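You operate a simulated robot arm through the tools that you are given. There is no shell and no other tool.

You run a simulated robot arm. Do the job below in one go: nothing can be reset, and whatever is moved stays where it is left.

JOB
Swap the carrier at station 5 for carrier 3.
Fine: fork out first and in again at the end; the old carrier goes on the carrier rack; the new one is set down by hand, with no index. Where these are worked on the way, their far stop is far enough and under half their travel is too little: grey fork.

It is judged by the outcome, as a careful person would: the job done as asked, and still so three seconds after it is handed in. It fails if anything else is knocked over, pushed out of place, dropped, spilled or broken.

ROBOT AND FRAMES
A 6-joint arm with a two-finger gripper, fixed in place. Base frame: the origin is at the foot of the arm, x ahead of it, y to its left, z up. Units: mm, rad, N and s.
It reaches about 1298 mm from its shoulder. Its first joint turns from -2.601 to 2.601 rad. Payload 1.57 kg.
The tool frame sits at the grasp point between the pads (the TCP): z along the fingers, y along the line on which they close. The tips reach 21 mm beyond it. Largest opening 70 mm; the body of the gripper starts 50 mm behind the TCP.
Orientation is told as [roll, pitch, yaw] about the base's x, y, z axes, in that order, counted from this pose: with the fingers straight down and closing along the base's y, the tool's x points along the base's -x, its y along +y and its z along -z.

CONTROLS
- The arm moves only by the tool play_rows. Its argument "commands" is a list of rows, each a list of 3 entries, a list of its own where there are three numbers: the closure, from 0 (fully open) to 1 (shut), then the shift along the base's x, y, z in units of 40 mm (1.0 is 40 mm), then the turn, a rotation vector about the base's x, y, z in units of 8 degrees (1.0 is 8 degrees). In form: [[fingers, [tx, ty, tz], [rx, ry, rz]], ...]. A call has 1 to 20 rows; each row shifts and turns the commanded pose from where the row before left it. A call with a number of a shift or a turn outside -1 to 1 is refused whole. A row lasts 0.2 s, in which the tool goes at most 50 mm and 0.15 rad; a call with a longer step from one row to the next is refused whole, and so is a gripper value outside its range. Where a pose cannot be reached the arm comes as near as it can. A force on the tool above 90 N (or 10 N above the force at the start of the call, whichever is more), or a blocked arm, ends the call early, and 0.2 s more pass. The fingers move at their own pace and stop on an object; they squeeze with about 22 N. The grip force told is the motor's: it shows also when the fingers shut on nothing. Time passes only in rows, and 0.2 s behind the last, so rows that do not move let the fingers close. It gives the time, the measured TCP pose, the force on the tool (base axes), the opening and the grip force at its end, in the units of the frame above (readings bear some noise), with the torque about the TCP (base axes, N m) and any sound that the robot's microphone picked up, and new pictures: "show" is both (left out), scene, wrist or none.
- Cameras (640 x 400 px; columns grow to the right, rows downward): "scene" is fixed at [219.9, -650, 1689.5]; the picture's right is [0.25, -0.97, 0.00], its down [-0.91, -0.23, -0.34] and it looks along [0.33, 0.09, -0.94] (base axes); focal length 214 px, centre (320, 200). "wrist" rides on the gripper at [79, 4, -81] in the tool frame; the picture's right is [-0.05, 1.00, 0.00], its down [-0.67, -0.04, -0.74] and it looks along [-0.74, -0.04, 0.67] (tool axes); focal length 256 px, centre (320, 200). There is no depth. A picture from a camera that has moved, and an enlarged one, comes with that camera's place and axes in the base frame and with its lens.
- slide_trunk(by): slides the trunk up (or, below 0, down) by that many mm; the arm rides with it, the base frame stays. It gives what a move gives, with no picture.
- zoom(camera, box): a new picture of the part [left, top, right, bottom] of that camera's present view, enlarged. The clock stands still meanwhile.
- finish_job(): hands the job in; it is judged then, once.

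Nothing tells you positions but the pictures and the camera data. Unless the task says otherwise, let go and move clear before handing in.

The tools are called after "Request:" by a JSON object that holds its "method" and its "body". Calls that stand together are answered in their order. play_rows: Moves the arm, as the interface text tells. Its arguments: {"type":"object","properties":{"commands":{"type":"array","items":{"type":"array"}},"show":{"type":"string","enum":["both","scene","wrist","none"]}},"required":["commands"]} The other tools are called the same way: slide_trunk (by) slides the trunk up or down; zoom (camera, box) takes an enlarged picture of a part of a camera's view; finish_job () hands the job in.

At the start:

```text
t: 0.0
tcp_pos: [102.1, -548.3, 1258.3]
ee_rot: [0.001, 0.001, 0.0]
wrist_force: [0.4, -0.1, 0.2]
ft_torque: [0.02, 0.02, -0.01]
finger_gap: 69.9
gripper_force: 0.0
trunk travel left (down, up): [-939.0, 31.0]
```

scene: 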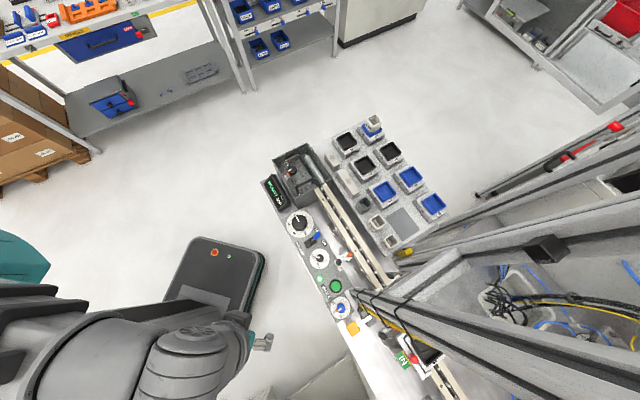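
wrist: 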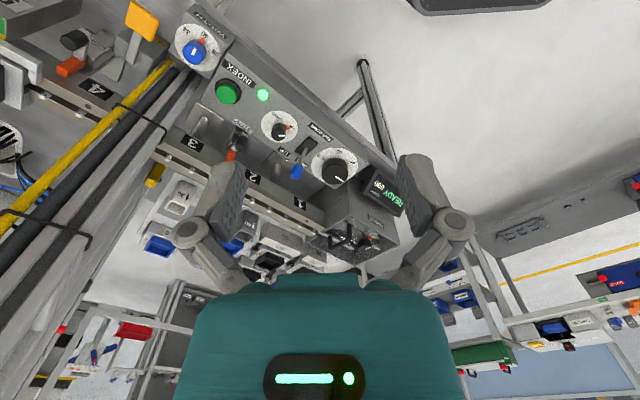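

I see a conveyor-like track with numbered stations, a control panel with dials, and a carrier rack with blue/black carriers beside it. I'll look closer at both views before moving anything.

Request:
{"method": "zoom", "body": {"camera": "scene", "box": [250, 110, 450, 260]}}

Request:
{"method": "zoom", "body": {"camera": "scene", "box": [300, 240, 500, 400]}}

Request:
{"method": "zoom", "body": {"camera": "wrist", "box": [0, 0, 240, 150]}}

Request:
{"method": "zoom", "body": {"camera": "wrist", "box": [140, 60, 420, 290]}}

```text
2.67 times, centred on (350, 185) of scene
camera zoom: at [219.9, -650.0, 1689.5], right [0.25, -0.97, 0.0], down [-0.91, -0.23, -0.34], along [0.33, 0.09, -0.94], focal length 572 px, centre (240, 240)
```

zoom: 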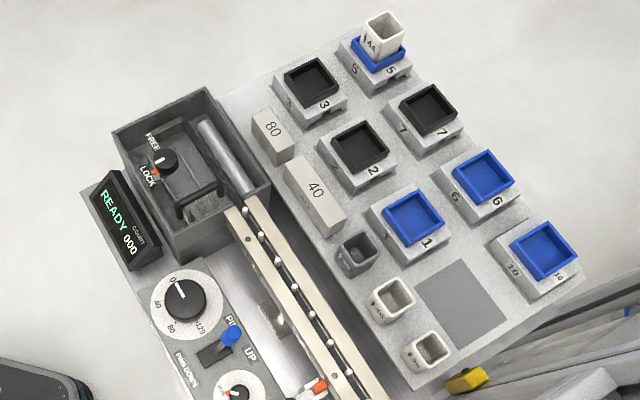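

```text
2.50 times, centred on (400, 320) of scene
camera zoom: at [219.9, -650.0, 1689.5], right [0.25, -0.97, 0.0], down [-0.91, -0.23, -0.34], along [0.33, 0.09, -0.94], focal length 536 px, centre (120, -100)
```

zoom: 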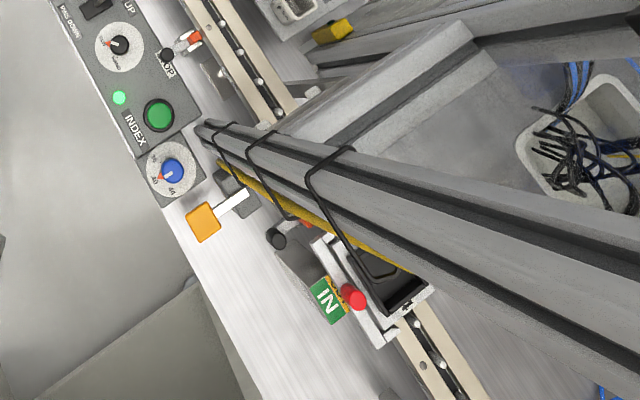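

```text
2.67 times, centred on (120, 75) of wrist
camera zoom: at [23.0, -544.0, 1338.8], right [0.05, 1.0, 0.0], down [0.67, -0.04, 0.74], along [0.74, -0.04, -0.67], focal length 683 px, centre (853, 533)
```

zoom: 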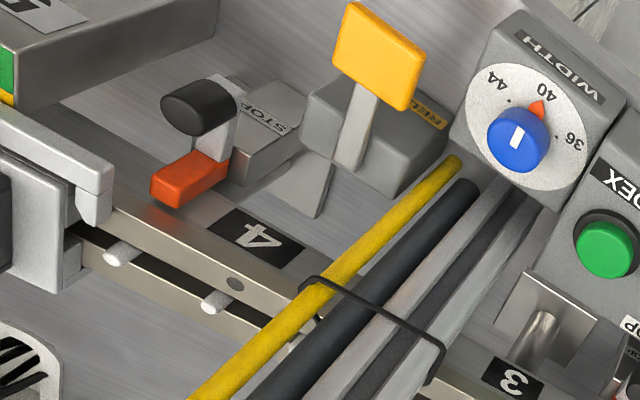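

```text
1.74 times, centred on (280, 175) of wrist
camera zoom: at [23.0, -544.0, 1338.8], right [0.05, 1.0, 0.0], down [0.67, -0.04, 0.74], along [0.74, -0.04, -0.67], focal length 445 px, centre (390, 244)
```

zoom: 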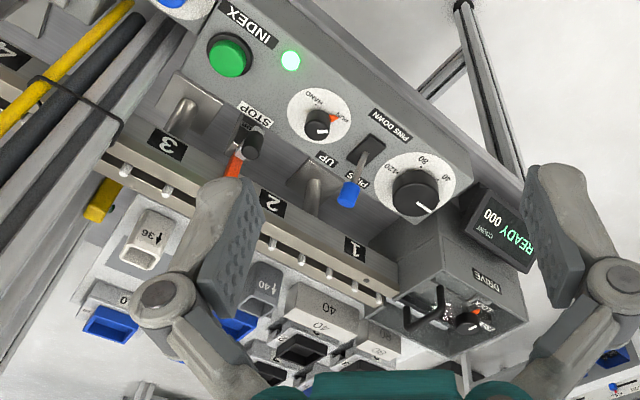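

The grey/yellow bars look like a vertical post standing by the rail near station 3–4, and station 5 lies just beyond it, under the green IN flag. I'll zoom further before moving.

Request:
{"method": "zoom", "body": {"camera": "scene", "box": [370, 320, 470, 400]}}

Request:
{"method": "zoom", "body": {"camera": "wrist", "box": [0, 0, 130, 100]}}

Request:
{"method": "zoom", "body": {"camera": "wrist", "box": [0, 180, 200, 400]}}

Request:
{"method": "zoom", "body": {"camera": "scene", "box": [330, 110, 450, 190]}}

Request:
{"method": "zoom", "body": {"camera": "scene", "box": [340, 180, 460, 260]}}

Request:
{"method": "zoom", "body": {"camera": "scene", "box": [440, 200, 640, 400]}}

```text
5.00 times, centred on (420, 360) of scene
camera zoom: at [219.9, -650.0, 1689.5], right [0.25, -0.97, 0.0], down [-0.91, -0.23, -0.34], along [0.33, 0.09, -0.94], focal length 1072 px, centre (-180, -600)
```

zoom: 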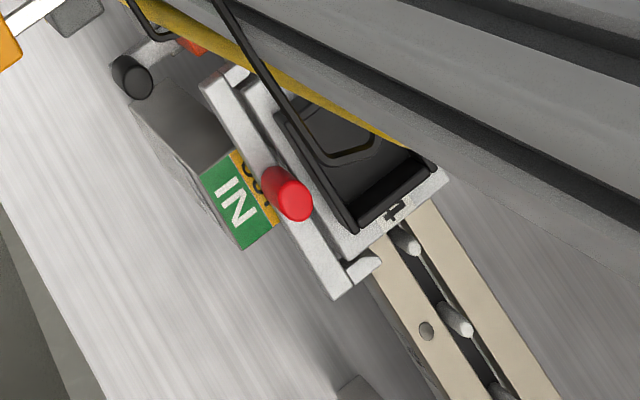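

```text
4.00 times, centred on (65, 50) of wrist
camera zoom: at [23.0, -544.0, 1338.8], right [0.05, 1.0, 0.0], down [0.67, -0.04, 0.74], along [0.74, -0.04, -0.67], focal length 1024 px, centre (1340, 800)
```

zoom: 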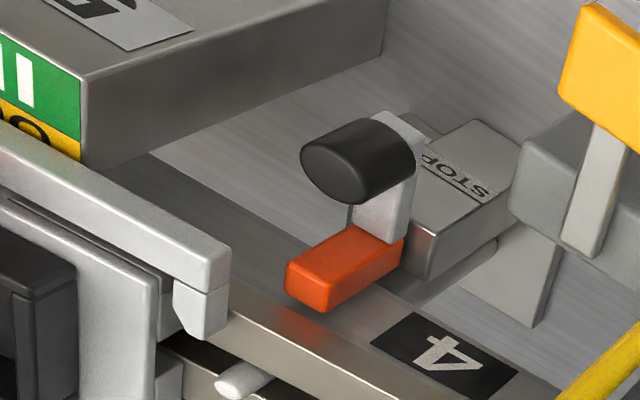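

```text
1.82 times, centred on (100, 290) of wrist
camera zoom: at [23.0, -544.0, 1338.8], right [0.05, 1.0, 0.0], down [0.67, -0.04, 0.74], along [0.74, -0.04, -0.67], focal length 465 px, centre (720, 36)
```

zoom: 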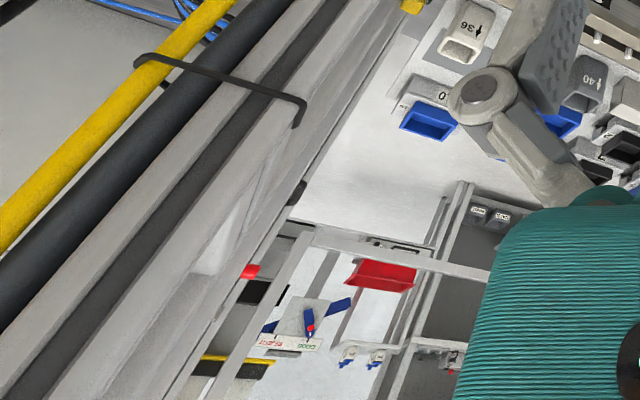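

```text
5.00 times, centred on (390, 150) of scene
camera zoom: at [219.9, -650.0, 1689.5], right [0.25, -0.97, 0.0], down [-0.91, -0.23, -0.34], along [0.33, 0.09, -0.94], focal length 1072 px, centre (-30, 450)
```

zoom: 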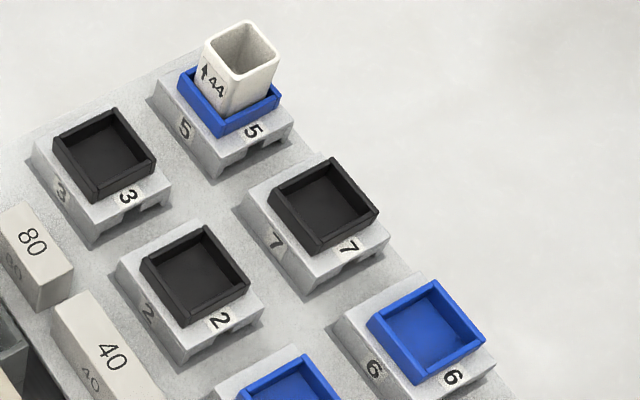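

```text
5.00 times, centred on (400, 220) of scene
camera zoom: at [219.9, -650.0, 1689.5], right [0.25, -0.97, 0.0], down [-0.91, -0.23, -0.34], along [0.33, 0.09, -0.94], focal length 1072 px, centre (-80, 100)
```

zoom: 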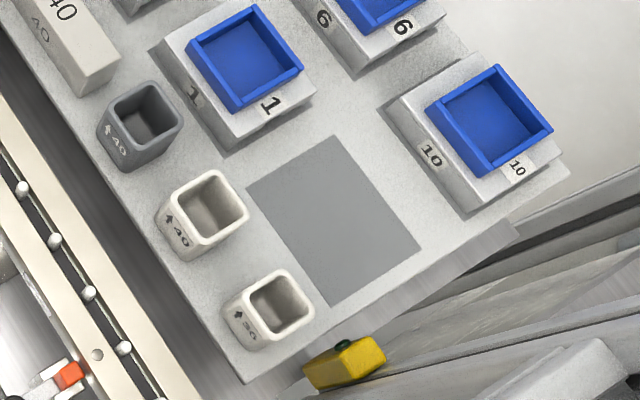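

```text
2.00 times, centred on (540, 300) of scene
camera zoom: at [219.9, -650.0, 1689.5], right [0.25, -0.97, 0.0], down [-0.91, -0.23, -0.34], along [0.33, 0.09, -0.94], focal length 429 px, centre (-120, 0)
```

zoom: 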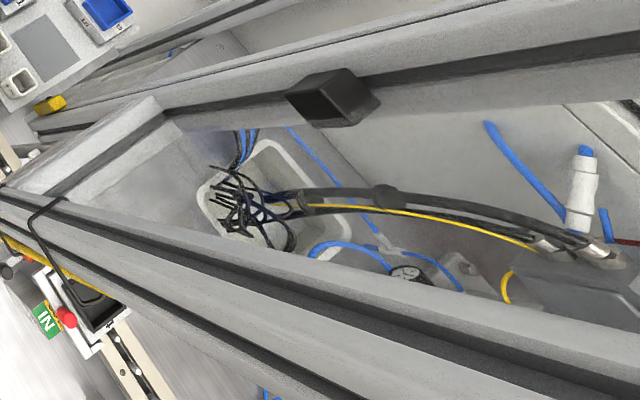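

Carrier 4 appears to sit at station 5, carrier 3 sits on the rack, and a bare grey pad on the rack is the free place. I'll turn the wrist in place so its camera looks toward station 5.

Request:
{"method": "play_rows", "body": {"commands": [[0, [0, 0, 0], [0, 0, -1]], [0, [0, 0, 0], [0, 0, -1]], [0, [0, 0, 0], [0, 0, -1]], [0, [0, 0, 0], [0, 0, -1]], [0, [0, 0, 0], [0, 0, -1]], [0, [0, 0, 0], [0, 0, -1]], [0, [0, 0, 0], [0, 0, -1]], [0, [0, 0, 0], [0, 0, -1]], [0, [0, 0, 0], [0, 0, -1]], [0, [0, 0, 0], [0, 0, -1]], [0, [0, 0, 0], [0, 0, -1]], [0, [0, 0, 0], [0, 0, 0]]], "show": "both"}}

```text
t: 2.6
tcp_pos: [101.8, -549.5, 1258.1]
ee_rot: [0.0, 0.0, -1.537]
wrist_force: [-0.7, -0.8, -0.5]
ft_torque: [0.02, 0.02, -0.02]
finger_gap: 70.0
gripper_force: 0.1
trunk travel left (down, up): [-939.0, 31.0]
camera wrist: at [103.5, -468.7, 1338.8], right [1.0, -0.02, 0.0], down [-0.01, -0.67, 0.74], along [-0.02, -0.74, -0.67], focal length 256 px, centre (320, 200)
```

scene: 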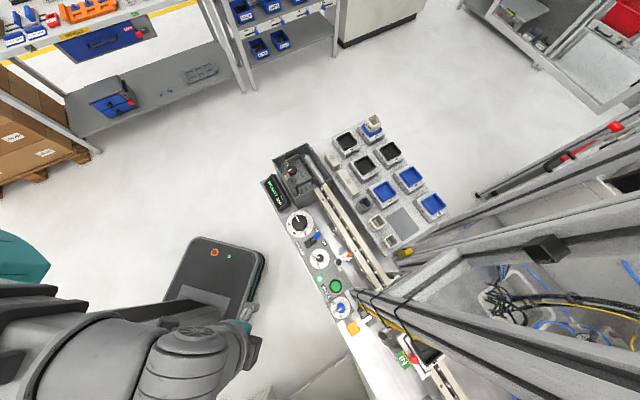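
wrist: 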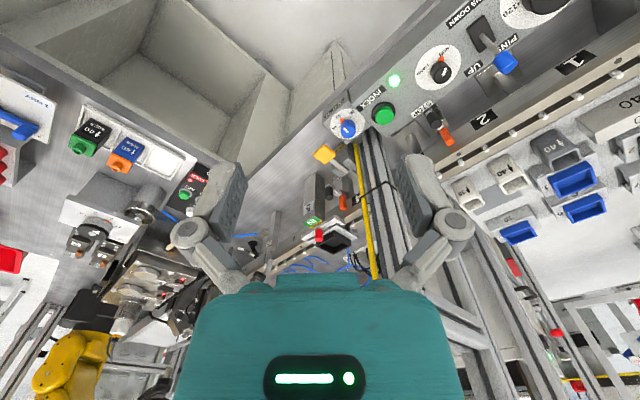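

The camera now looks at the post, the STOP lever and station 5 (image upside down). I'll enlarge that part.

Request:
{"method": "zoom", "body": {"camera": "wrist", "box": [250, 110, 410, 280]}}

Request:
{"method": "zoom", "body": {"camera": "wrist", "box": [285, 170, 385, 280]}}

Request:
{"method": "zoom", "body": {"camera": "wrist", "box": [340, 130, 520, 350]}}

Request:
{"method": "zoom", "body": {"camera": "wrist", "box": [0, 60, 260, 280]}}

```text
2.35 times, centred on (330, 195) of wrist
camera zoom: at [103.5, -468.7, 1338.8], right [1.0, -0.02, 0.0], down [-0.01, -0.67, 0.74], along [-0.02, -0.74, -0.67], focal length 602 px, centre (296, 212)
```

zoom: 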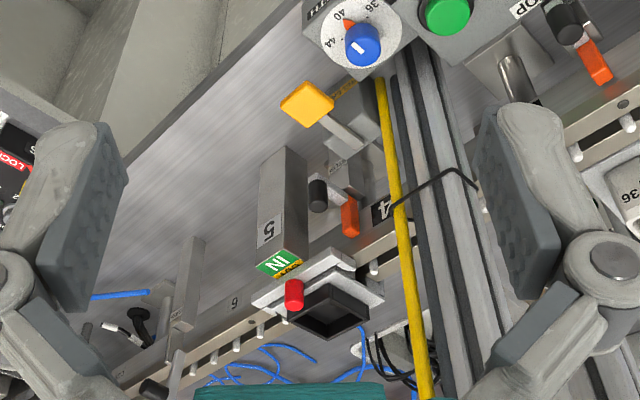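

```text
3.64 times, centred on (335, 225) of wrist
camera zoom: at [103.5, -468.7, 1338.8], right [1.0, -0.02, 0.0], down [-0.01, -0.67, 0.74], along [-0.02, -0.74, -0.67], focal length 931 px, centre (266, 109)
```

zoom: 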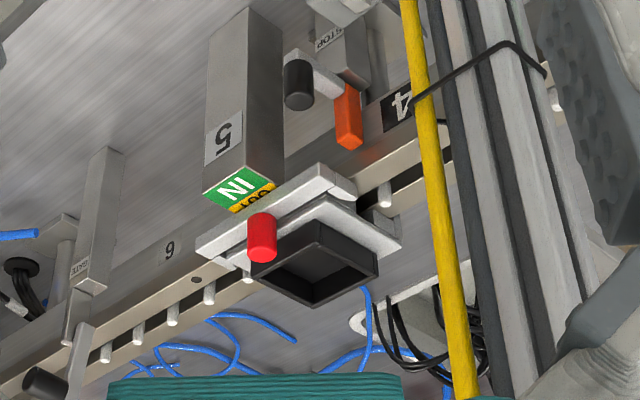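

```text
1.82 times, centred on (430, 240) of wrist
camera zoom: at [103.5, -468.7, 1338.8], right [1.0, -0.02, 0.0], down [-0.01, -0.67, 0.74], along [-0.02, -0.74, -0.67], focal length 465 px, centre (120, 127)
```

zoom: 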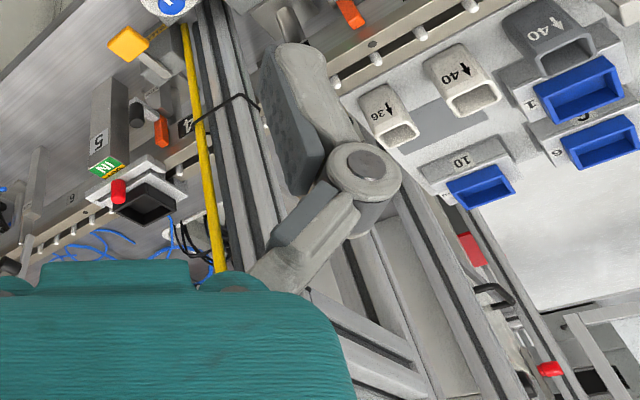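

```text
1.82 times, centred on (130, 170) of wrist
camera zoom: at [103.5, -468.7, 1338.8], right [1.0, -0.02, 0.0], down [-0.01, -0.67, 0.74], along [-0.02, -0.74, -0.67], focal length 465 px, centre (666, 254)
```

zoom: 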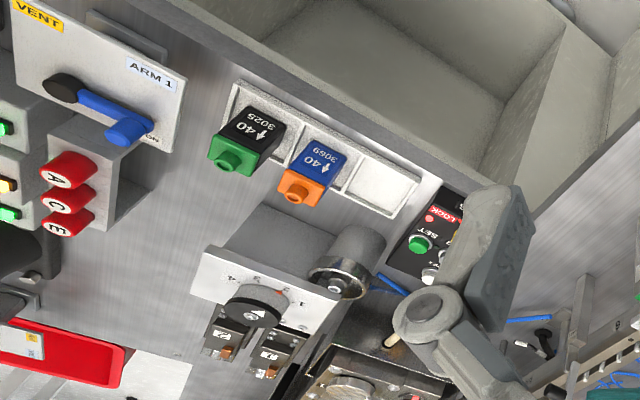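

Station 5 has a pedestal with IN/OUT labels on top and a white/grey fork bar with a red knob next to the carrier. I'll move the camera to the operator side of station 5 for a closer, perpendicular view, staying high and clear of the post.

Request:
{"method": "play_rows", "body": {"commands": [[0, [-0.41, -0.72, 0], [0, 0, 0.75]], [0, [-0.41, -0.72, 0], [0, 0, 0.75]], [0, [-0.41, -0.72, 0], [0, 0, 0.75]], [0, [-0.41, -0.72, 0], [0, 0, 0.75]], [0, [-0.41, -0.72, 0], [0, 0, 0.75]], [0, [-0.41, -0.72, 0], [0, 0, 0.75]], [0, [-0.41, -0.72, 0], [0, 0, 0.75]], [0, [-0.41, -0.72, 0], [0, 0, 0.75]], [0, [0, 0, 0], [0, 0, 0]]], "show": "both"}}

```text
t: 4.6
tcp_pos: [-28.7, -780.0, 1258.5]
ee_rot: [0.0, -0.001, -0.697]
wrist_force: [-0.2, 0.3, 0.2]
ft_torque: [-0.01, 0.03, -0.01]
finger_gap: 69.8
gripper_force: 0.0
trunk travel left (down, up): [-939.0, 31.0]
camera wrist: at [-87.4, -725.0, 1339.0], right [0.68, 0.73, 0.0], down [0.49, -0.45, 0.74], along [0.55, -0.51, -0.67], focal length 256 px, centre (320, 200)
```

scene: 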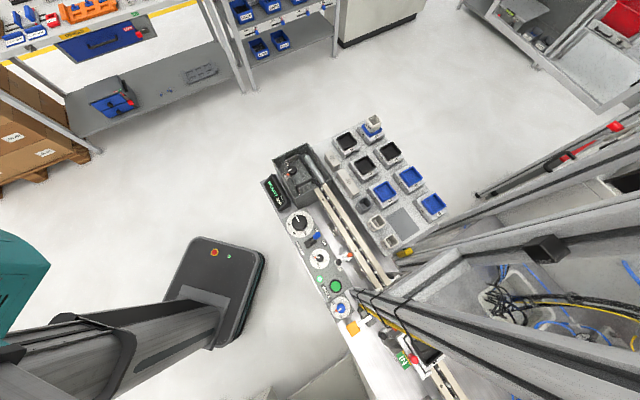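
wrist: 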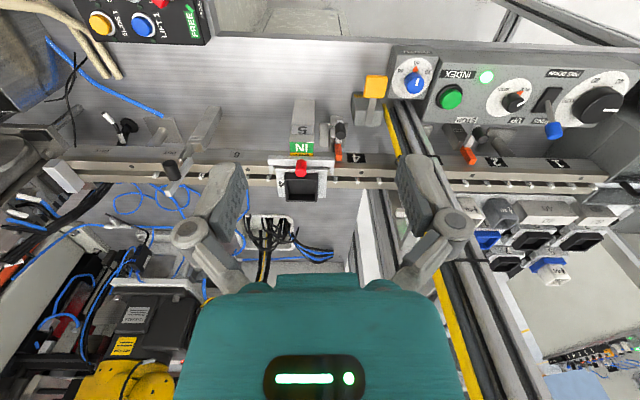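

The rail is now nearly level in the wrist picture, and station 5 with its fork sits at about (300,175). I'll enlarge it.

Request:
{"method": "zoom", "body": {"camera": "wrist", "box": [250, 90, 380, 210]}}

Request:
{"method": "zoom", "body": {"camera": "wrist", "box": [130, 80, 450, 220]}}

Request:
{"method": "zoom", "body": {"camera": "wrist", "box": [340, 40, 640, 300]}}

```text
3.33 times, centred on (315, 150) of wrist
camera zoom: at [-87.4, -725.0, 1339.0], right [0.68, 0.73, 0.0], down [0.49, -0.45, 0.74], along [0.55, -0.51, -0.67], focal length 853 px, centre (337, 367)
```

zoom: 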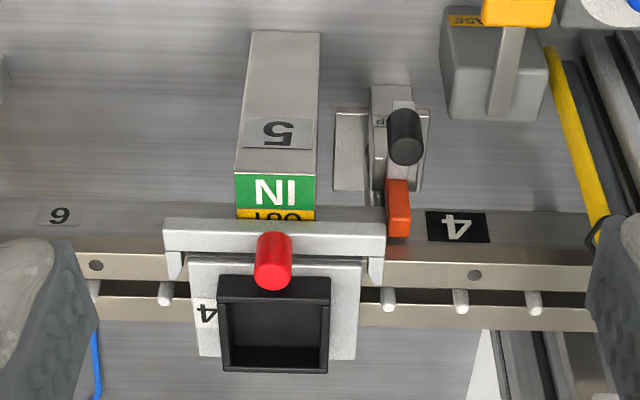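

```text
2.00 times, centred on (290, 150) of wrist
camera zoom: at [-87.4, -725.0, 1339.0], right [0.68, 0.73, 0.0], down [0.49, -0.45, 0.74], along [0.55, -0.51, -0.67], focal length 512 px, centre (380, 300)
```

zoom: 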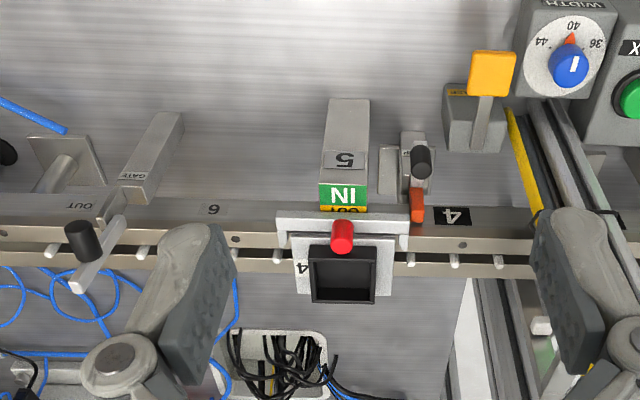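

```text
1.54 times, centred on (490, 170) of wrist
camera zoom: at [-87.4, -725.0, 1339.0], right [0.68, 0.73, 0.0], down [0.49, -0.45, 0.74], along [0.55, -0.51, -0.67], focal length 394 px, centre (58, 246)
```

zoom: 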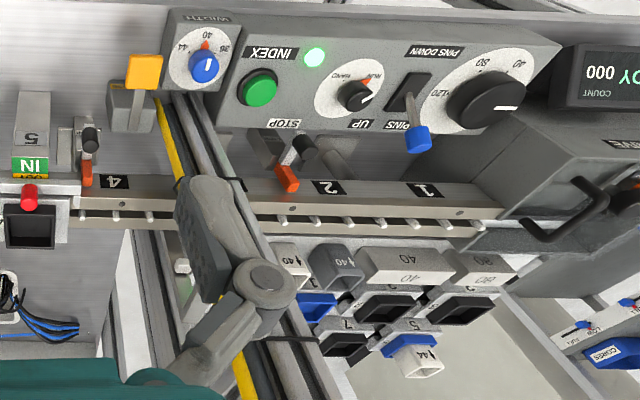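

I read the fork as a bar with two prongs straddling carrier 4, sliding on the pedestal toward the operator. It is now IN, the knob top is about (87,-931,1035), and the rail runs at about 45°. Going closer for a precise look.

Request:
{"method": "play_rows", "body": {"commands": [[0, [0.294, -0.47, -0.772], [0, 0, -0.126]], [0, [0.294, -0.47, -0.772], [0, 0, -0.126]], [0, [0.294, -0.47, -0.772], [0, 0, -0.126]], [0, [0.294, -0.47, -0.772], [0, 0, -0.126]], [0, [0.294, -0.47, -0.772], [0, 0, -0.126]], [0, [0, 0, 0], [0, 0, 0]]], "show": "both"}}

Request:
{"method": "zoom", "body": {"camera": "wrist", "box": [160, 60, 480, 280]}}

```text
t: 6.0
tcp_pos: [28.6, -872.5, 1257.6]
ee_rot: [0.0, 0.0, -0.787]
wrist_force: [-1.3, -0.5, 0.2]
ft_torque: [0.01, -0.01, 0.03]
finger_gap: 70.2
gripper_force: 0.1
out of reach, approached as far as the arm can: row 1, 2, 3, 4, 5
trunk travel left (down, up): [-939.0, 31.0]
camera wrist: at [-24.0, -813.4, 1338.9], right [0.74, 0.67, 0.0], down [0.45, -0.5, 0.74], along [0.5, -0.55, -0.67], focal length 256 px, centre (320, 200)
```

scene: 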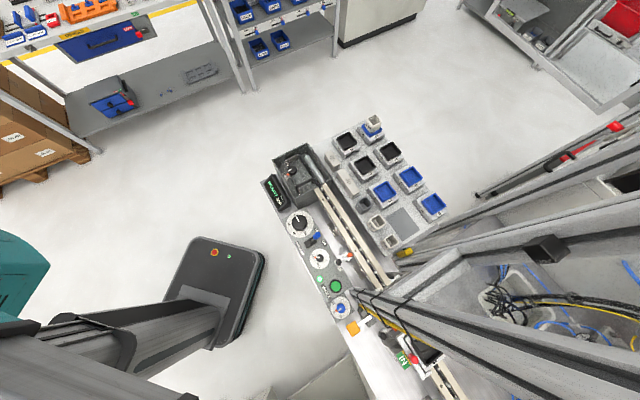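
wrist: 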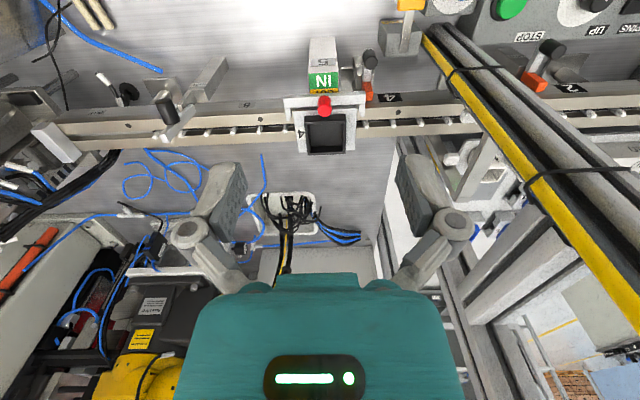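

```text
1.82 times, centred on (320, 170) of wrist
camera zoom: at [-24.0, -813.4, 1338.9], right [0.74, 0.67, 0.0], down [0.45, -0.5, 0.74], along [0.5, -0.55, -0.67], focal length 465 px, centre (320, 254)
```

zoom: 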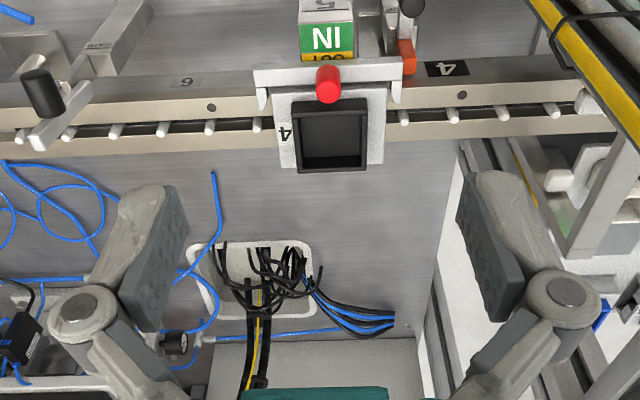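

The arm can't reach lower at this trunk height, so I'll slide the trunk down 154 mm. The space below the fingers is clear down to about z 1040.

Request:
{"method": "slide_trunk", "body": {"by": -154}}

Request:
{"method": "play_rows", "body": {"commands": [[0, [0, 0, 0], [0, 0, 0]]], "show": "both"}}

Request:
{"method": "zoom", "body": {"camera": "wrist", "box": [160, 60, 480, 280]}}

```text
t: 7.8
tcp_pos: [28.1, -872.2, 1104.3]
ee_rot: [0.0, 0.0, -0.788]
wrist_force: [-0.2, -0.2, -0.3]
ft_torque: [0.02, 0.0, 0.0]
finger_gap: 70.0
gripper_force: 0.1
trunk travel left (down, up): [-785.0, 185.0]
```

```text
t: 8.2
tcp_pos: [29.2, -872.2, 1103.5]
ee_rot: [0.0, 0.001, -0.788]
wrist_force: [1.1, 1.1, 0.1]
ft_torque: [0.01, 0.01, -0.02]
finger_gap: 70.1
gripper_force: 0.0
trunk travel left (down, up): [-785.0, 185.0]
camera wrist: at [-24.1, -813.5, 1184.8], right [0.74, 0.67, 0.0], down [0.45, -0.5, 0.74], along [0.5, -0.55, -0.67], focal length 256 px, centre (320, 200)
```

scene: 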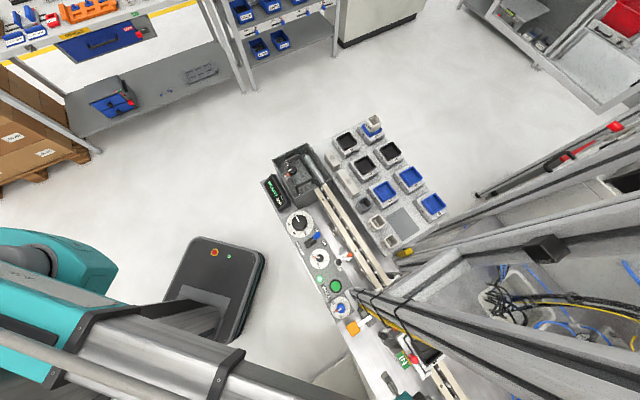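
wrist: 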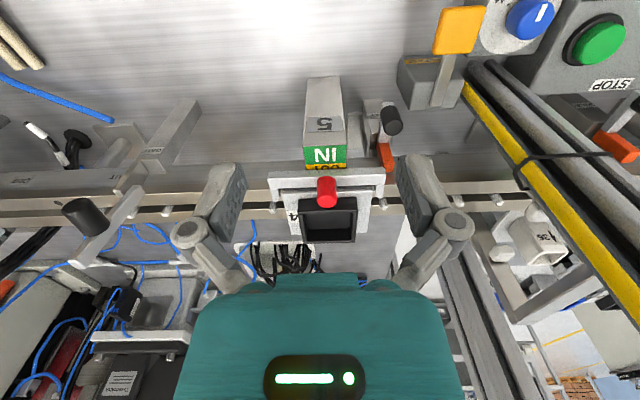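

```text
1.82 times, centred on (320, 170) of wrist
camera zoom: at [-24.1, -813.5, 1184.8], right [0.74, 0.67, 0.0], down [0.45, -0.5, 0.74], along [0.5, -0.55, -0.67], focal length 465 px, centre (320, 254)
```

zoom: 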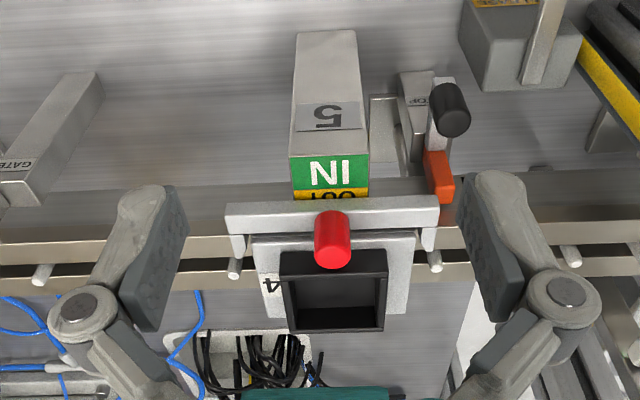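

The trunk is lowered and the fork, knob and carrier 4 are in clear view. I'll enlarge for measurement.

Request:
{"method": "zoom", "body": {"camera": "wrist", "box": [264, 140, 392, 250]}}

Request:
{"method": "zoom", "body": {"camera": "scene", "box": [340, 300, 500, 400]}}

```text
3.64 times, centred on (328, 195) of wrist
camera zoom: at [-24.1, -813.5, 1184.8], right [0.74, 0.67, 0.0], down [0.45, -0.5, 0.74], along [0.5, -0.55, -0.67], focal length 931 px, centre (291, 218)
```

zoom: 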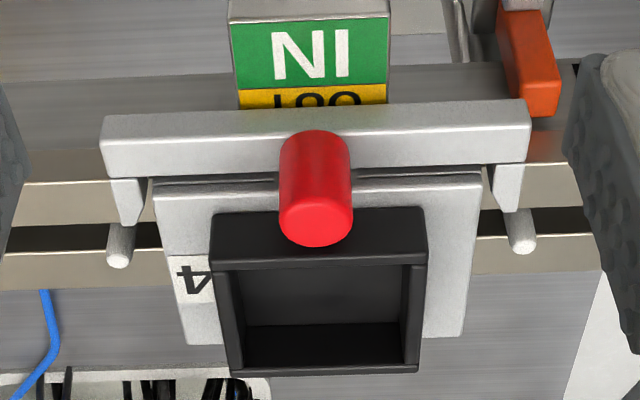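

```text
4.00 times, centred on (420, 350) of scene
camera zoom: at [219.9, -650.0, 1689.5], right [0.25, -0.97, 0.0], down [-0.91, -0.23, -0.34], along [0.33, 0.09, -0.94], focal length 858 px, centre (-80, -400)
```

zoom: 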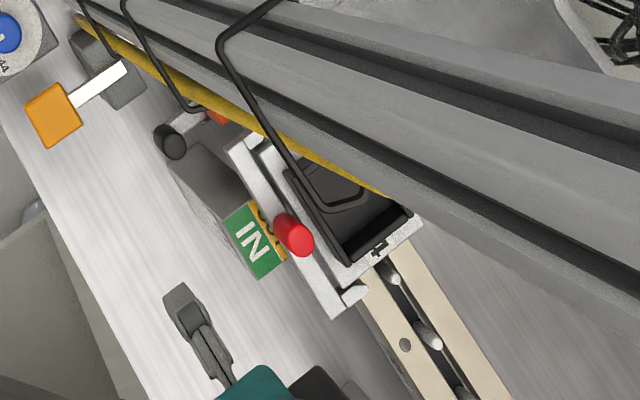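

I measured: knob centre about (91.7,-933.2), knob z 1014–1036, about 17 mm thick. The carrier plate is about 85×74 mm, its cup about 55 mm wide with top at z≈1033, and the machine is at 45° to the base. I'll move above the knob at the present height and check.

Request:
{"method": "play_rows", "body": {"commands": [[0, [0.521, -0.508, 0], [0, 0, 0.02]], [0, [0.521, -0.508, 0], [0, 0, 0.02]], [0, [0.521, -0.508, 0], [0, 0, 0]], [0, [0, 0, 0], [0, 0, 0]]], "show": "both"}}

Request:
{"method": "zoom", "body": {"camera": "wrist", "box": [200, 40, 440, 190]}}

```text
t: 9.2
tcp_pos: [91.6, -933.8, 1103.7]
ee_rot: [0.0, 0.0, -0.78]
wrist_force: [-0.8, 0.6, 0.0]
ft_torque: [0.01, 0.03, 0.0]
finger_gap: 70.2
gripper_force: 0.1
trunk travel left (down, up): [-785.0, 185.0]
camera wrist: at [38.3, -875.3, 1184.7], right [0.74, 0.67, 0.0], down [0.45, -0.49, 0.74], along [0.5, -0.55, -0.67], focal length 256 px, centre (320, 200)
```

scene: 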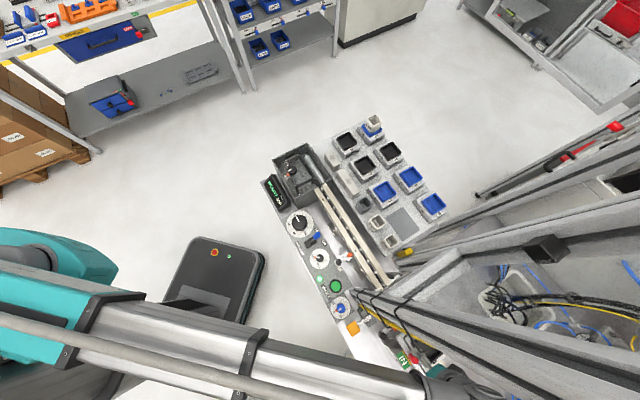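
wrist: 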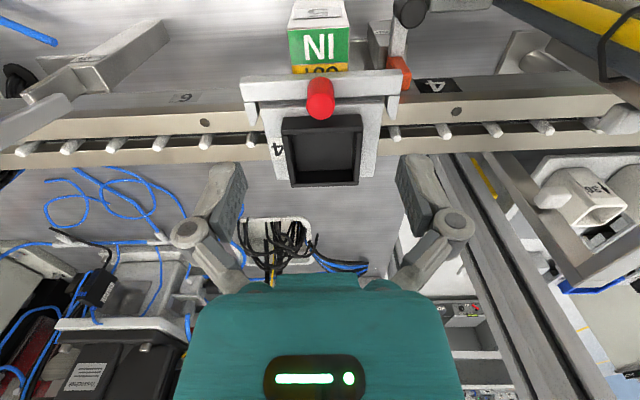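

```text
2.67 times, centred on (320, 115) of wrist
camera zoom: at [38.3, -875.3, 1184.7], right [0.74, 0.67, 0.0], down [0.45, -0.49, 0.74], along [0.5, -0.55, -0.67], focal length 683 px, centre (320, 427)
```

zoom: 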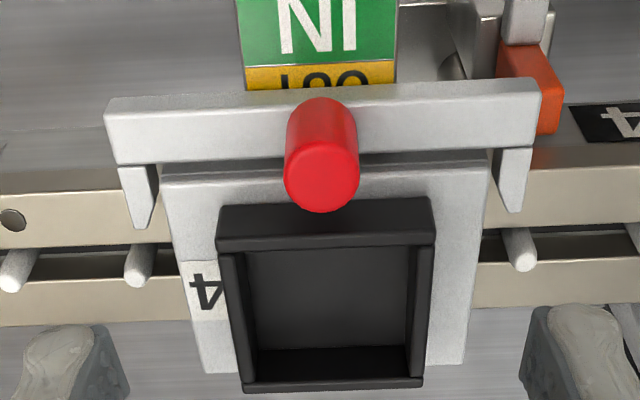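

The knob is centred under the gripper (within 1 mm), and the forearm runs beside the post with a few centimetres to spare. I'll descend in small steps to put the fingers around the knob.

Request:
{"method": "play_rows", "body": {"commands": [[0, [-0.02, 0.02, -0.5], [0, 0, 0]], [0, [0, 0, -0.5], [0, 0, 0]], [0, [0, 0, 0], [0, 0, 0]]], "show": "wrist"}}

```text
t: 10.0
tcp_pos: [90.9, -933.0, 1103.7]
ee_rot: [-0.001, 0.001, -0.78]
wrist_force: [0.2, -0.4, 0.1]
ft_torque: [0.02, 0.0, -0.01]
finger_gap: 69.8
gripper_force: 0.0
out of reach, approached as far as the arm can: row 1, 2
trunk travel left (down, up): [-785.0, 185.0]
camera wrist: at [38.1, -875.3, 1184.7], right [0.74, 0.67, 0.0], down [0.45, -0.49, 0.74], along [0.5, -0.55, -0.67], focal length 256 px, centre (320, 200)
```

wrist: 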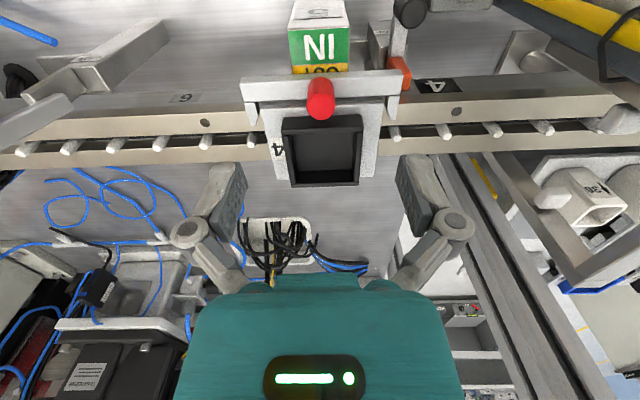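

The arm has a floor tied to the trunk height, so I'll raise the hand 160 mm and slide the trunk down 160 mm. This gives me room to descend with the arm itself.

Request:
{"method": "play_rows", "body": {"commands": [[0, [0, 0, 1], [0, 0, 0]], [0, [0, 0, 1], [0, 0, 0]], [0, [0, 0, 1], [0, 0, 0]], [0, [0, 0, 1], [0, 0, 0]], [0, [0, 0, 0], [0, 0, 0]]], "show": "scene"}}

```text
t: 11.2
tcp_pos: [91.3, -933.7, 1102.8]
ee_rot: [0.0, -0.001, -0.78]
wrist_force: [-1.2, 0.2, -0.2]
ft_torque: [0.01, -0.03, 0.0]
finger_gap: 70.2
gripper_force: 0.1
out of reach, approached as far as the arm can: row 1, 2, 3, 4
trunk travel left (down, up): [-785.0, 185.0]
```

scene: 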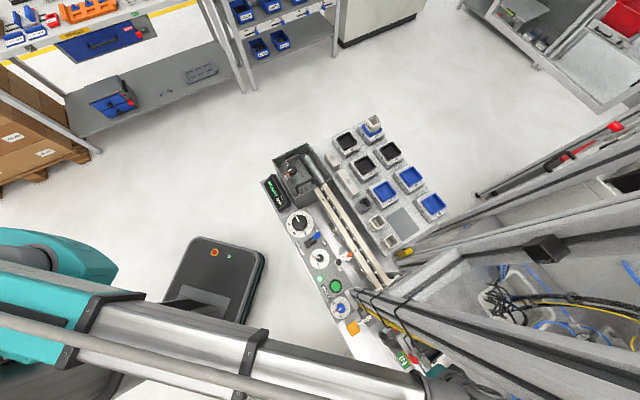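

Both up and down were refused here, so height may be set by the trunk alone. A tiny test of z and of tilt will tell.

Request:
{"method": "play_rows", "body": {"commands": [[0, [0, 0, 0.2], [0, 0, 0]], [0, [0, 0, 0], [0, 0, 0]]], "show": "none"}}

Request:
{"method": "play_rows", "body": {"commands": [[0, [0, 0, 0], [-0.3, -0.3, 0]], [0, [0, 0, 0], [0, 0, 0]]], "show": "none"}}

```text
t: 11.8
tcp_pos: [91.5, -933.4, 1102.7]
ee_rot: [0.002, -0.001, -0.781]
wrist_force: [-0.2, 0.3, 0.7]
ft_torque: [0.01, 0.01, 0.03]
finger_gap: 69.9
gripper_force: 0.0
out of reach, approached as far as the arm can: row 1
trunk travel left (down, up): [-785.0, 185.0]
```

```text
t: 12.4
tcp_pos: [90.4, -934.0, 1102.8]
ee_rot: [0.0, -0.059, -0.781]
wrist_force: [0.4, -0.2, -0.4]
ft_torque: [0.01, 0.01, 0.01]
finger_gap: 70.1
gripper_force: 0.1
trunk travel left (down, up): [-785.0, 185.0]
```

Height is indeed set only by the trunk, but tilt is available. I'll look at where the forearm and wrist are relative to the post.

Request:
{"method": "zoom", "body": {"camera": "scene", "box": [340, 300, 500, 400]}}

Request:
{"method": "zoom", "body": {"camera": "scene", "box": [0, 200, 320, 400]}}

Request:
{"method": "zoom", "body": {"camera": "wrist", "box": [400, 0, 640, 200]}}

```text
4.00 times, centred on (420, 350) of scene
camera zoom: at [219.9, -650.0, 1689.5], right [0.25, -0.97, 0.0], down [-0.91, -0.23, -0.34], along [0.33, 0.09, -0.94], focal length 858 px, centre (-80, -400)
```

zoom: 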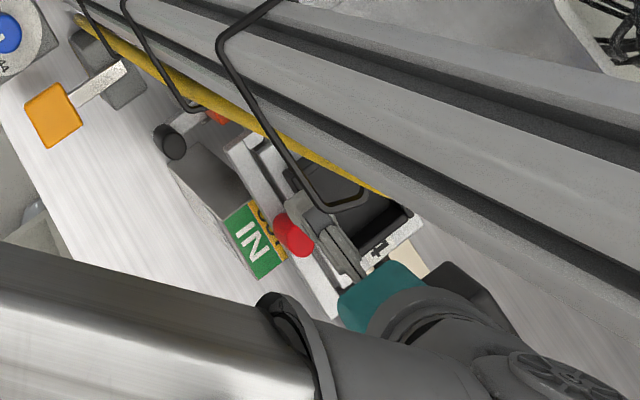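

```text
2.00 times, centred on (160, 300) of scene
camera zoom: at [219.9, -650.0, 1689.5], right [0.25, -0.97, 0.0], down [-0.91, -0.23, -0.34], along [0.33, 0.09, -0.94], focal length 429 px, centre (640, 0)
```

zoom: 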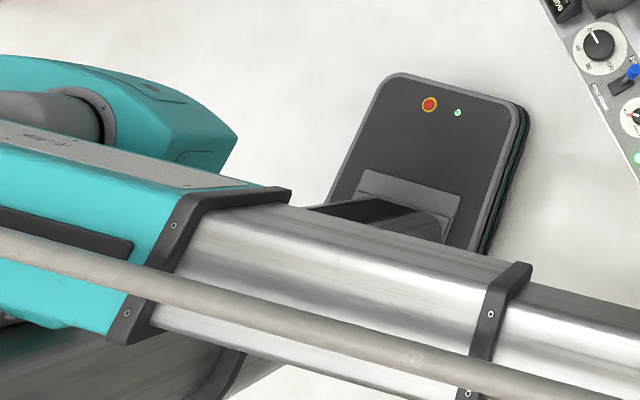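

```text
2.00 times, centred on (520, 100) of wrist
camera zoom: at [34.6, -872.1, 1180.2], right [0.74, 0.67, 0.0], down [0.42, -0.46, 0.78], along [0.53, -0.58, -0.62], focal length 512 px, centre (-80, 400)
```

zoom: 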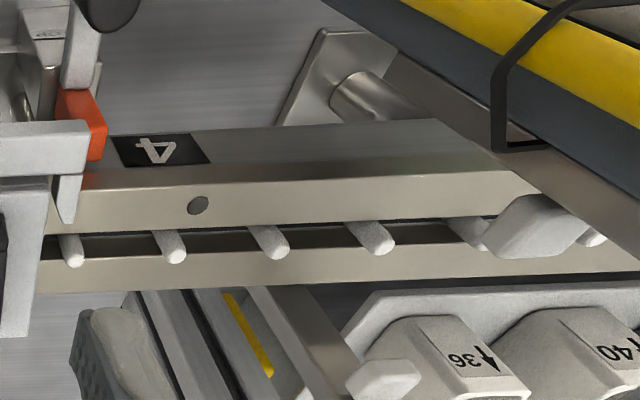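

The arm is a telescoping boom on a turning column, so height comes only from the trunk. The gripper stays centred over the knob, so I'll lower the trunk 62 mm to put the fingertips around it, just above the bar.

Request:
{"method": "slide_trunk", "body": {"by": -40}}

Request:
{"method": "play_rows", "body": {"commands": [[0, [0, 0, 0], [0, 0, 0]]], "show": "both"}}

Request:
{"method": "zoom", "body": {"camera": "wrist", "box": [160, 60, 480, 260]}}

```text
t: 13.2
tcp_pos: [90.6, -933.4, 1064.0]
ee_rot: [0.0, -0.059, -0.78]
wrist_force: [0.4, -0.1, 0.4]
ft_torque: [0.01, 0.0, 0.01]
finger_gap: 69.7
gripper_force: 0.1
trunk travel left (down, up): [-745.0, 225.0]
```

```text
t: 13.6
tcp_pos: [92.5, -933.6, 1065.5]
ee_rot: [-0.001, -0.061, -0.782]
wrist_force: [0.7, 0.1, 0.0]
ft_torque: [0.0, 0.0, 0.01]
finger_gap: 70.2
gripper_force: 0.1
trunk travel left (down, up): [-745.0, 225.0]
camera wrist: at [34.8, -872.0, 1140.3], right [0.74, 0.67, 0.0], down [0.42, -0.46, 0.78], along [0.53, -0.58, -0.62], focal length 256 px, centre (320, 200)
```

scene: 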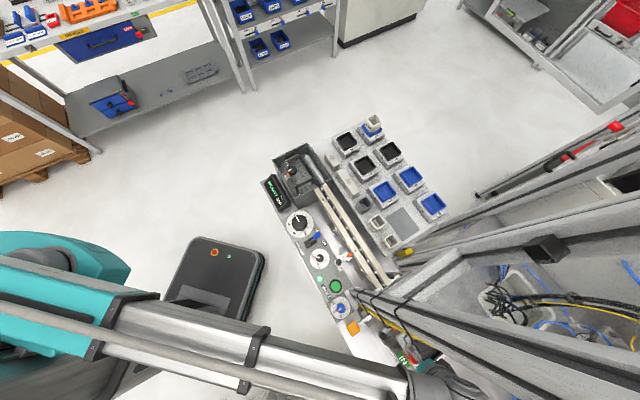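
wrist: 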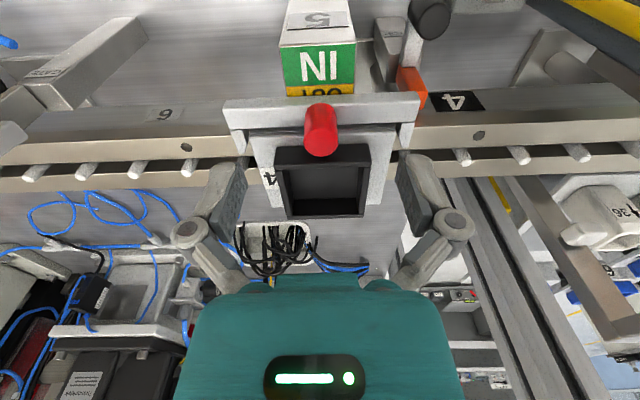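

```text
2.00 times, centred on (320, 160) of wrist
camera zoom: at [34.8, -872.0, 1140.3], right [0.74, 0.67, 0.0], down [0.42, -0.46, 0.78], along [0.53, -0.58, -0.62], focal length 512 px, centre (320, 280)
```

zoom: 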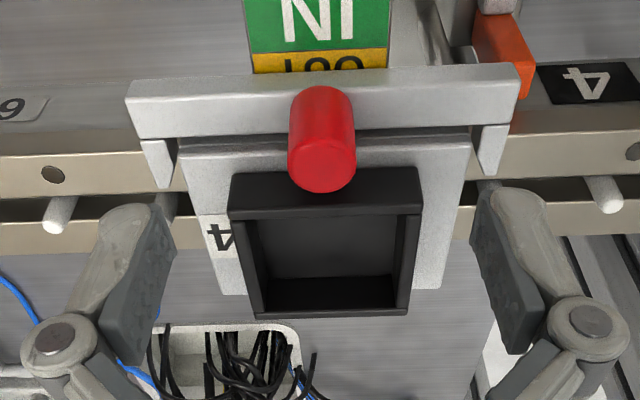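

The knob is still centred between the open fingers. Lowering the last 23 mm and then closing on the knob.

Request:
{"method": "slide_trunk", "body": {"by": -23}}

Request:
{"method": "play_rows", "body": {"commands": [[0.3, [0, 0, 0], [0, 0, 0]], [0.6, [0, 0, 0], [0, 0, 0]], [1, [0, 0, 0], [0, 0, 0]], [1, [0, 0, 0], [0, 0, 0]], [1, [0, 0, 0], [0, 0, 0]], [1, [0, 0, 0], [0, 0, 0]], [1, [0, 0, 0], [0, 0, 0]]], "show": "wrist"}}

```text
t: 14.3
tcp_pos: [91.8, -933.8, 1041.5]
ee_rot: [-0.001, -0.06, -0.779]
wrist_force: [0.0, 0.0, -0.4]
ft_torque: [-0.01, 0.01, 0.02]
finger_gap: 70.1
gripper_force: 0.0
trunk travel left (down, up): [-722.0, 248.0]
```

```text
t: 15.9
tcp_pos: [91.9, -932.6, 1041.7]
ee_rot: [-0.001, -0.059, -0.78]
wrist_force: [1.9, 4.4, -1.5]
ft_torque: [0.03, -0.14, 0.03]
finger_gap: 17.6
gripper_force: 32.2
trunk travel left (down, up): [-722.0, 248.0]
camera wrist: at [35.1, -871.7, 1117.4], right [0.74, 0.67, 0.0], down [0.42, -0.46, 0.78], along [0.53, -0.58, -0.62], focal length 256 px, centre (320, 200)
```

wrist: 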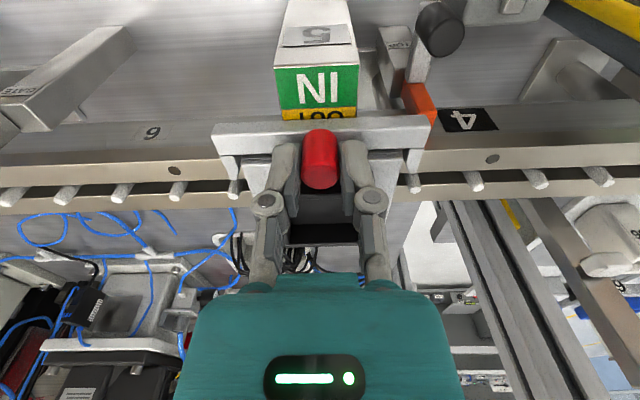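

The knob is held (gap 17.6 mm). I'll pull the fork toward the operator side in small steps.

Request:
{"method": "play_rows", "body": {"commands": [[1, [-0.0884, 0.0884, 0], [0, 0, 0]], [1, [-0.0884, 0.0884, 0], [0, 0, 0]], [1, [-0.0884, 0.0884, 0], [0, 0, 0]], [1, [-0.0884, 0.0884, 0], [0, 0, 0]], [1, [0, 0, 0], [0, 0, 0]]], "show": "wrist"}}

```text
t: 17.1
tcp_pos: [77.0, -919.3, 1040.9]
ee_rot: [0.0, -0.059, -0.78]
wrist_force: [4.4, 5.2, -2.1]
ft_torque: [-0.26, -0.43, 0.01]
finger_gap: 17.5
gripper_force: 32.4
trunk travel left (down, up): [-722.0, 248.0]
camera wrist: at [21.2, -857.7, 1117.4], right [0.74, 0.67, 0.0], down [0.42, -0.46, 0.78], along [0.53, -0.58, -0.62], focal length 256 px, centre (320, 200)
```

wrist: 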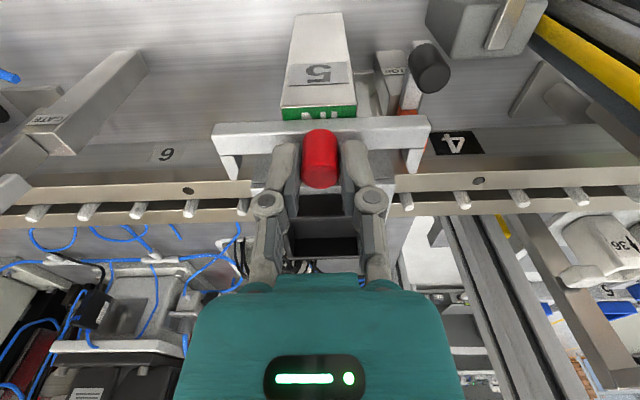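

The fork is coming along (about 20 mm so far), and the carrier has stayed put. I'll keep pulling until the far stop.

Request:
{"method": "play_rows", "body": {"commands": [[1, [-0.0884, 0.0884, 0], [0, 0, 0]], [1, [-0.0884, 0.0884, 0], [0, 0, 0]], [1, [-0.0884, 0.0884, 0], [0, 0, 0]], [1, [0, 0, 0], [0, 0, 0]]], "show": "wrist"}}

```text
t: 18.1
tcp_pos: [65.9, -905.7, 1039.8]
ee_rot: [-0.001, -0.055, -0.782]
wrist_force: [-1.7, 2.9, 2.2]
ft_torque: [0.12, 0.09, 0.0]
finger_gap: 0.0
gripper_force: 28.4
trunk travel left (down, up): [-722.0, 248.0]
camera wrist: at [8.6, -845.6, 1117.3], right [0.74, 0.67, 0.0], down [0.42, -0.46, 0.78], along [0.52, -0.58, -0.63], focal length 256 px, centre (320, 200)
```

wrist: 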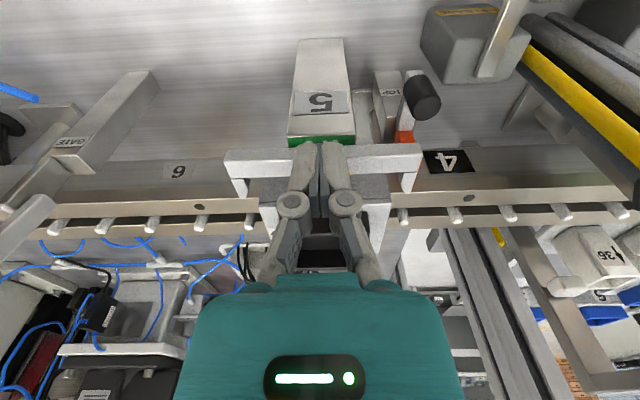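

The fingers slid off the knob at what seems to be the fork's far stop (gap went to 0). I'll lift straight up and check where the fork is.

Request:
{"method": "slide_trunk", "body": {"by": 65}}

Request:
{"method": "play_rows", "body": {"commands": [[0.5, [0, 0, 0], [0, 0, 0]], [0, [0, 0, 0], [0, 0, 0]], [0, [0, 0, 0], [0, 0, 0]], [0, [0, 0, 0], [0, 0, 0]], [0, [0, 0, 0], [0, 0, 0]]], "show": "both"}}

Request:
{"method": "zoom", "body": {"camera": "wrist", "box": [200, 60, 440, 230]}}

Request:
{"method": "zoom", "body": {"camera": "scene", "box": [340, 300, 500, 400]}}

```text
t: 19.1
tcp_pos: [66.9, -908.4, 1106.1]
ee_rot: [-0.001, -0.059, -0.779]
wrist_force: [-0.5, 0.6, 0.0]
ft_torque: [-0.02, -0.01, -0.02]
finger_gap: 0.3
gripper_force: 28.7
trunk travel left (down, up): [-787.0, 183.0]
```

```text
t: 20.3
tcp_pos: [66.1, -907.8, 1106.1]
ee_rot: [0.0, -0.06, -0.78]
wrist_force: [0.3, -0.1, -1.1]
ft_torque: [0.01, -0.02, 0.02]
finger_gap: 70.1
gripper_force: 0.0
trunk travel left (down, up): [-787.0, 183.0]
camera wrist: at [10.1, -846.9, 1182.2], right [0.74, 0.67, 0.0], down [0.42, -0.46, 0.78], along [0.53, -0.58, -0.62], focal length 256 px, centre (320, 200)
```

scene: 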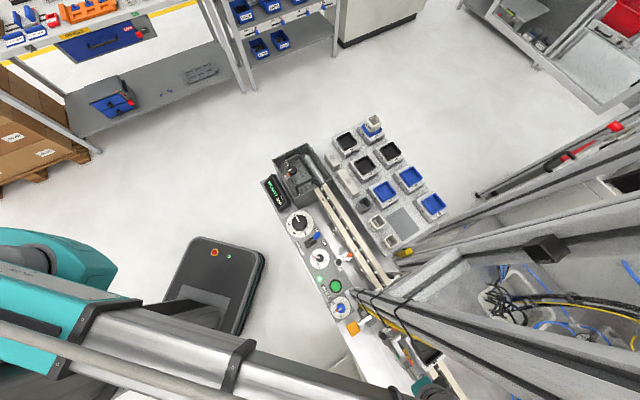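
wrist: 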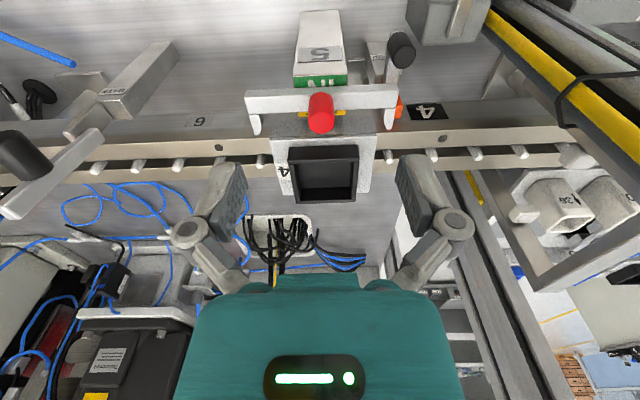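

```text
2.35 times, centred on (320, 145) of wrist
camera zoom: at [10.1, -846.9, 1182.2], right [0.74, 0.67, 0.0], down [0.42, -0.46, 0.78], along [0.53, -0.58, -0.62], focal length 602 px, centre (320, 329)
```

zoom: 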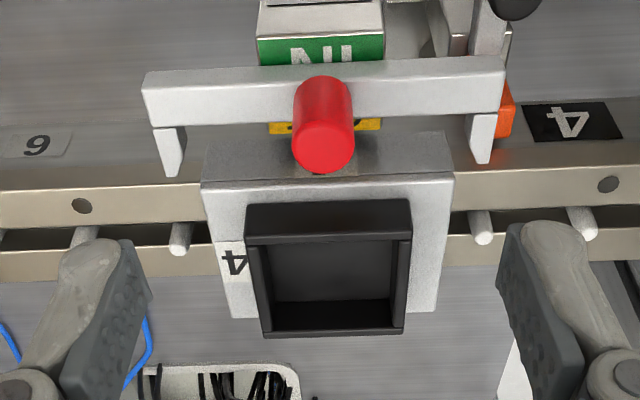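

```text
4.00 times, centred on (420, 350) of scene
camera zoom: at [219.9, -650.0, 1689.5], right [0.25, -0.97, 0.0], down [-0.91, -0.23, -0.34], along [0.33, 0.09, -0.94], focal length 858 px, centre (-80, -400)
```

zoom: 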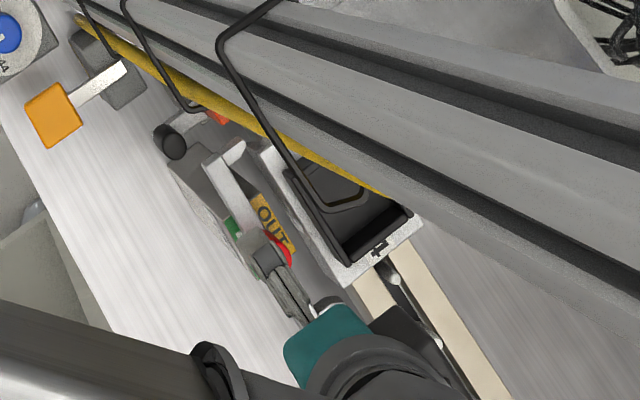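

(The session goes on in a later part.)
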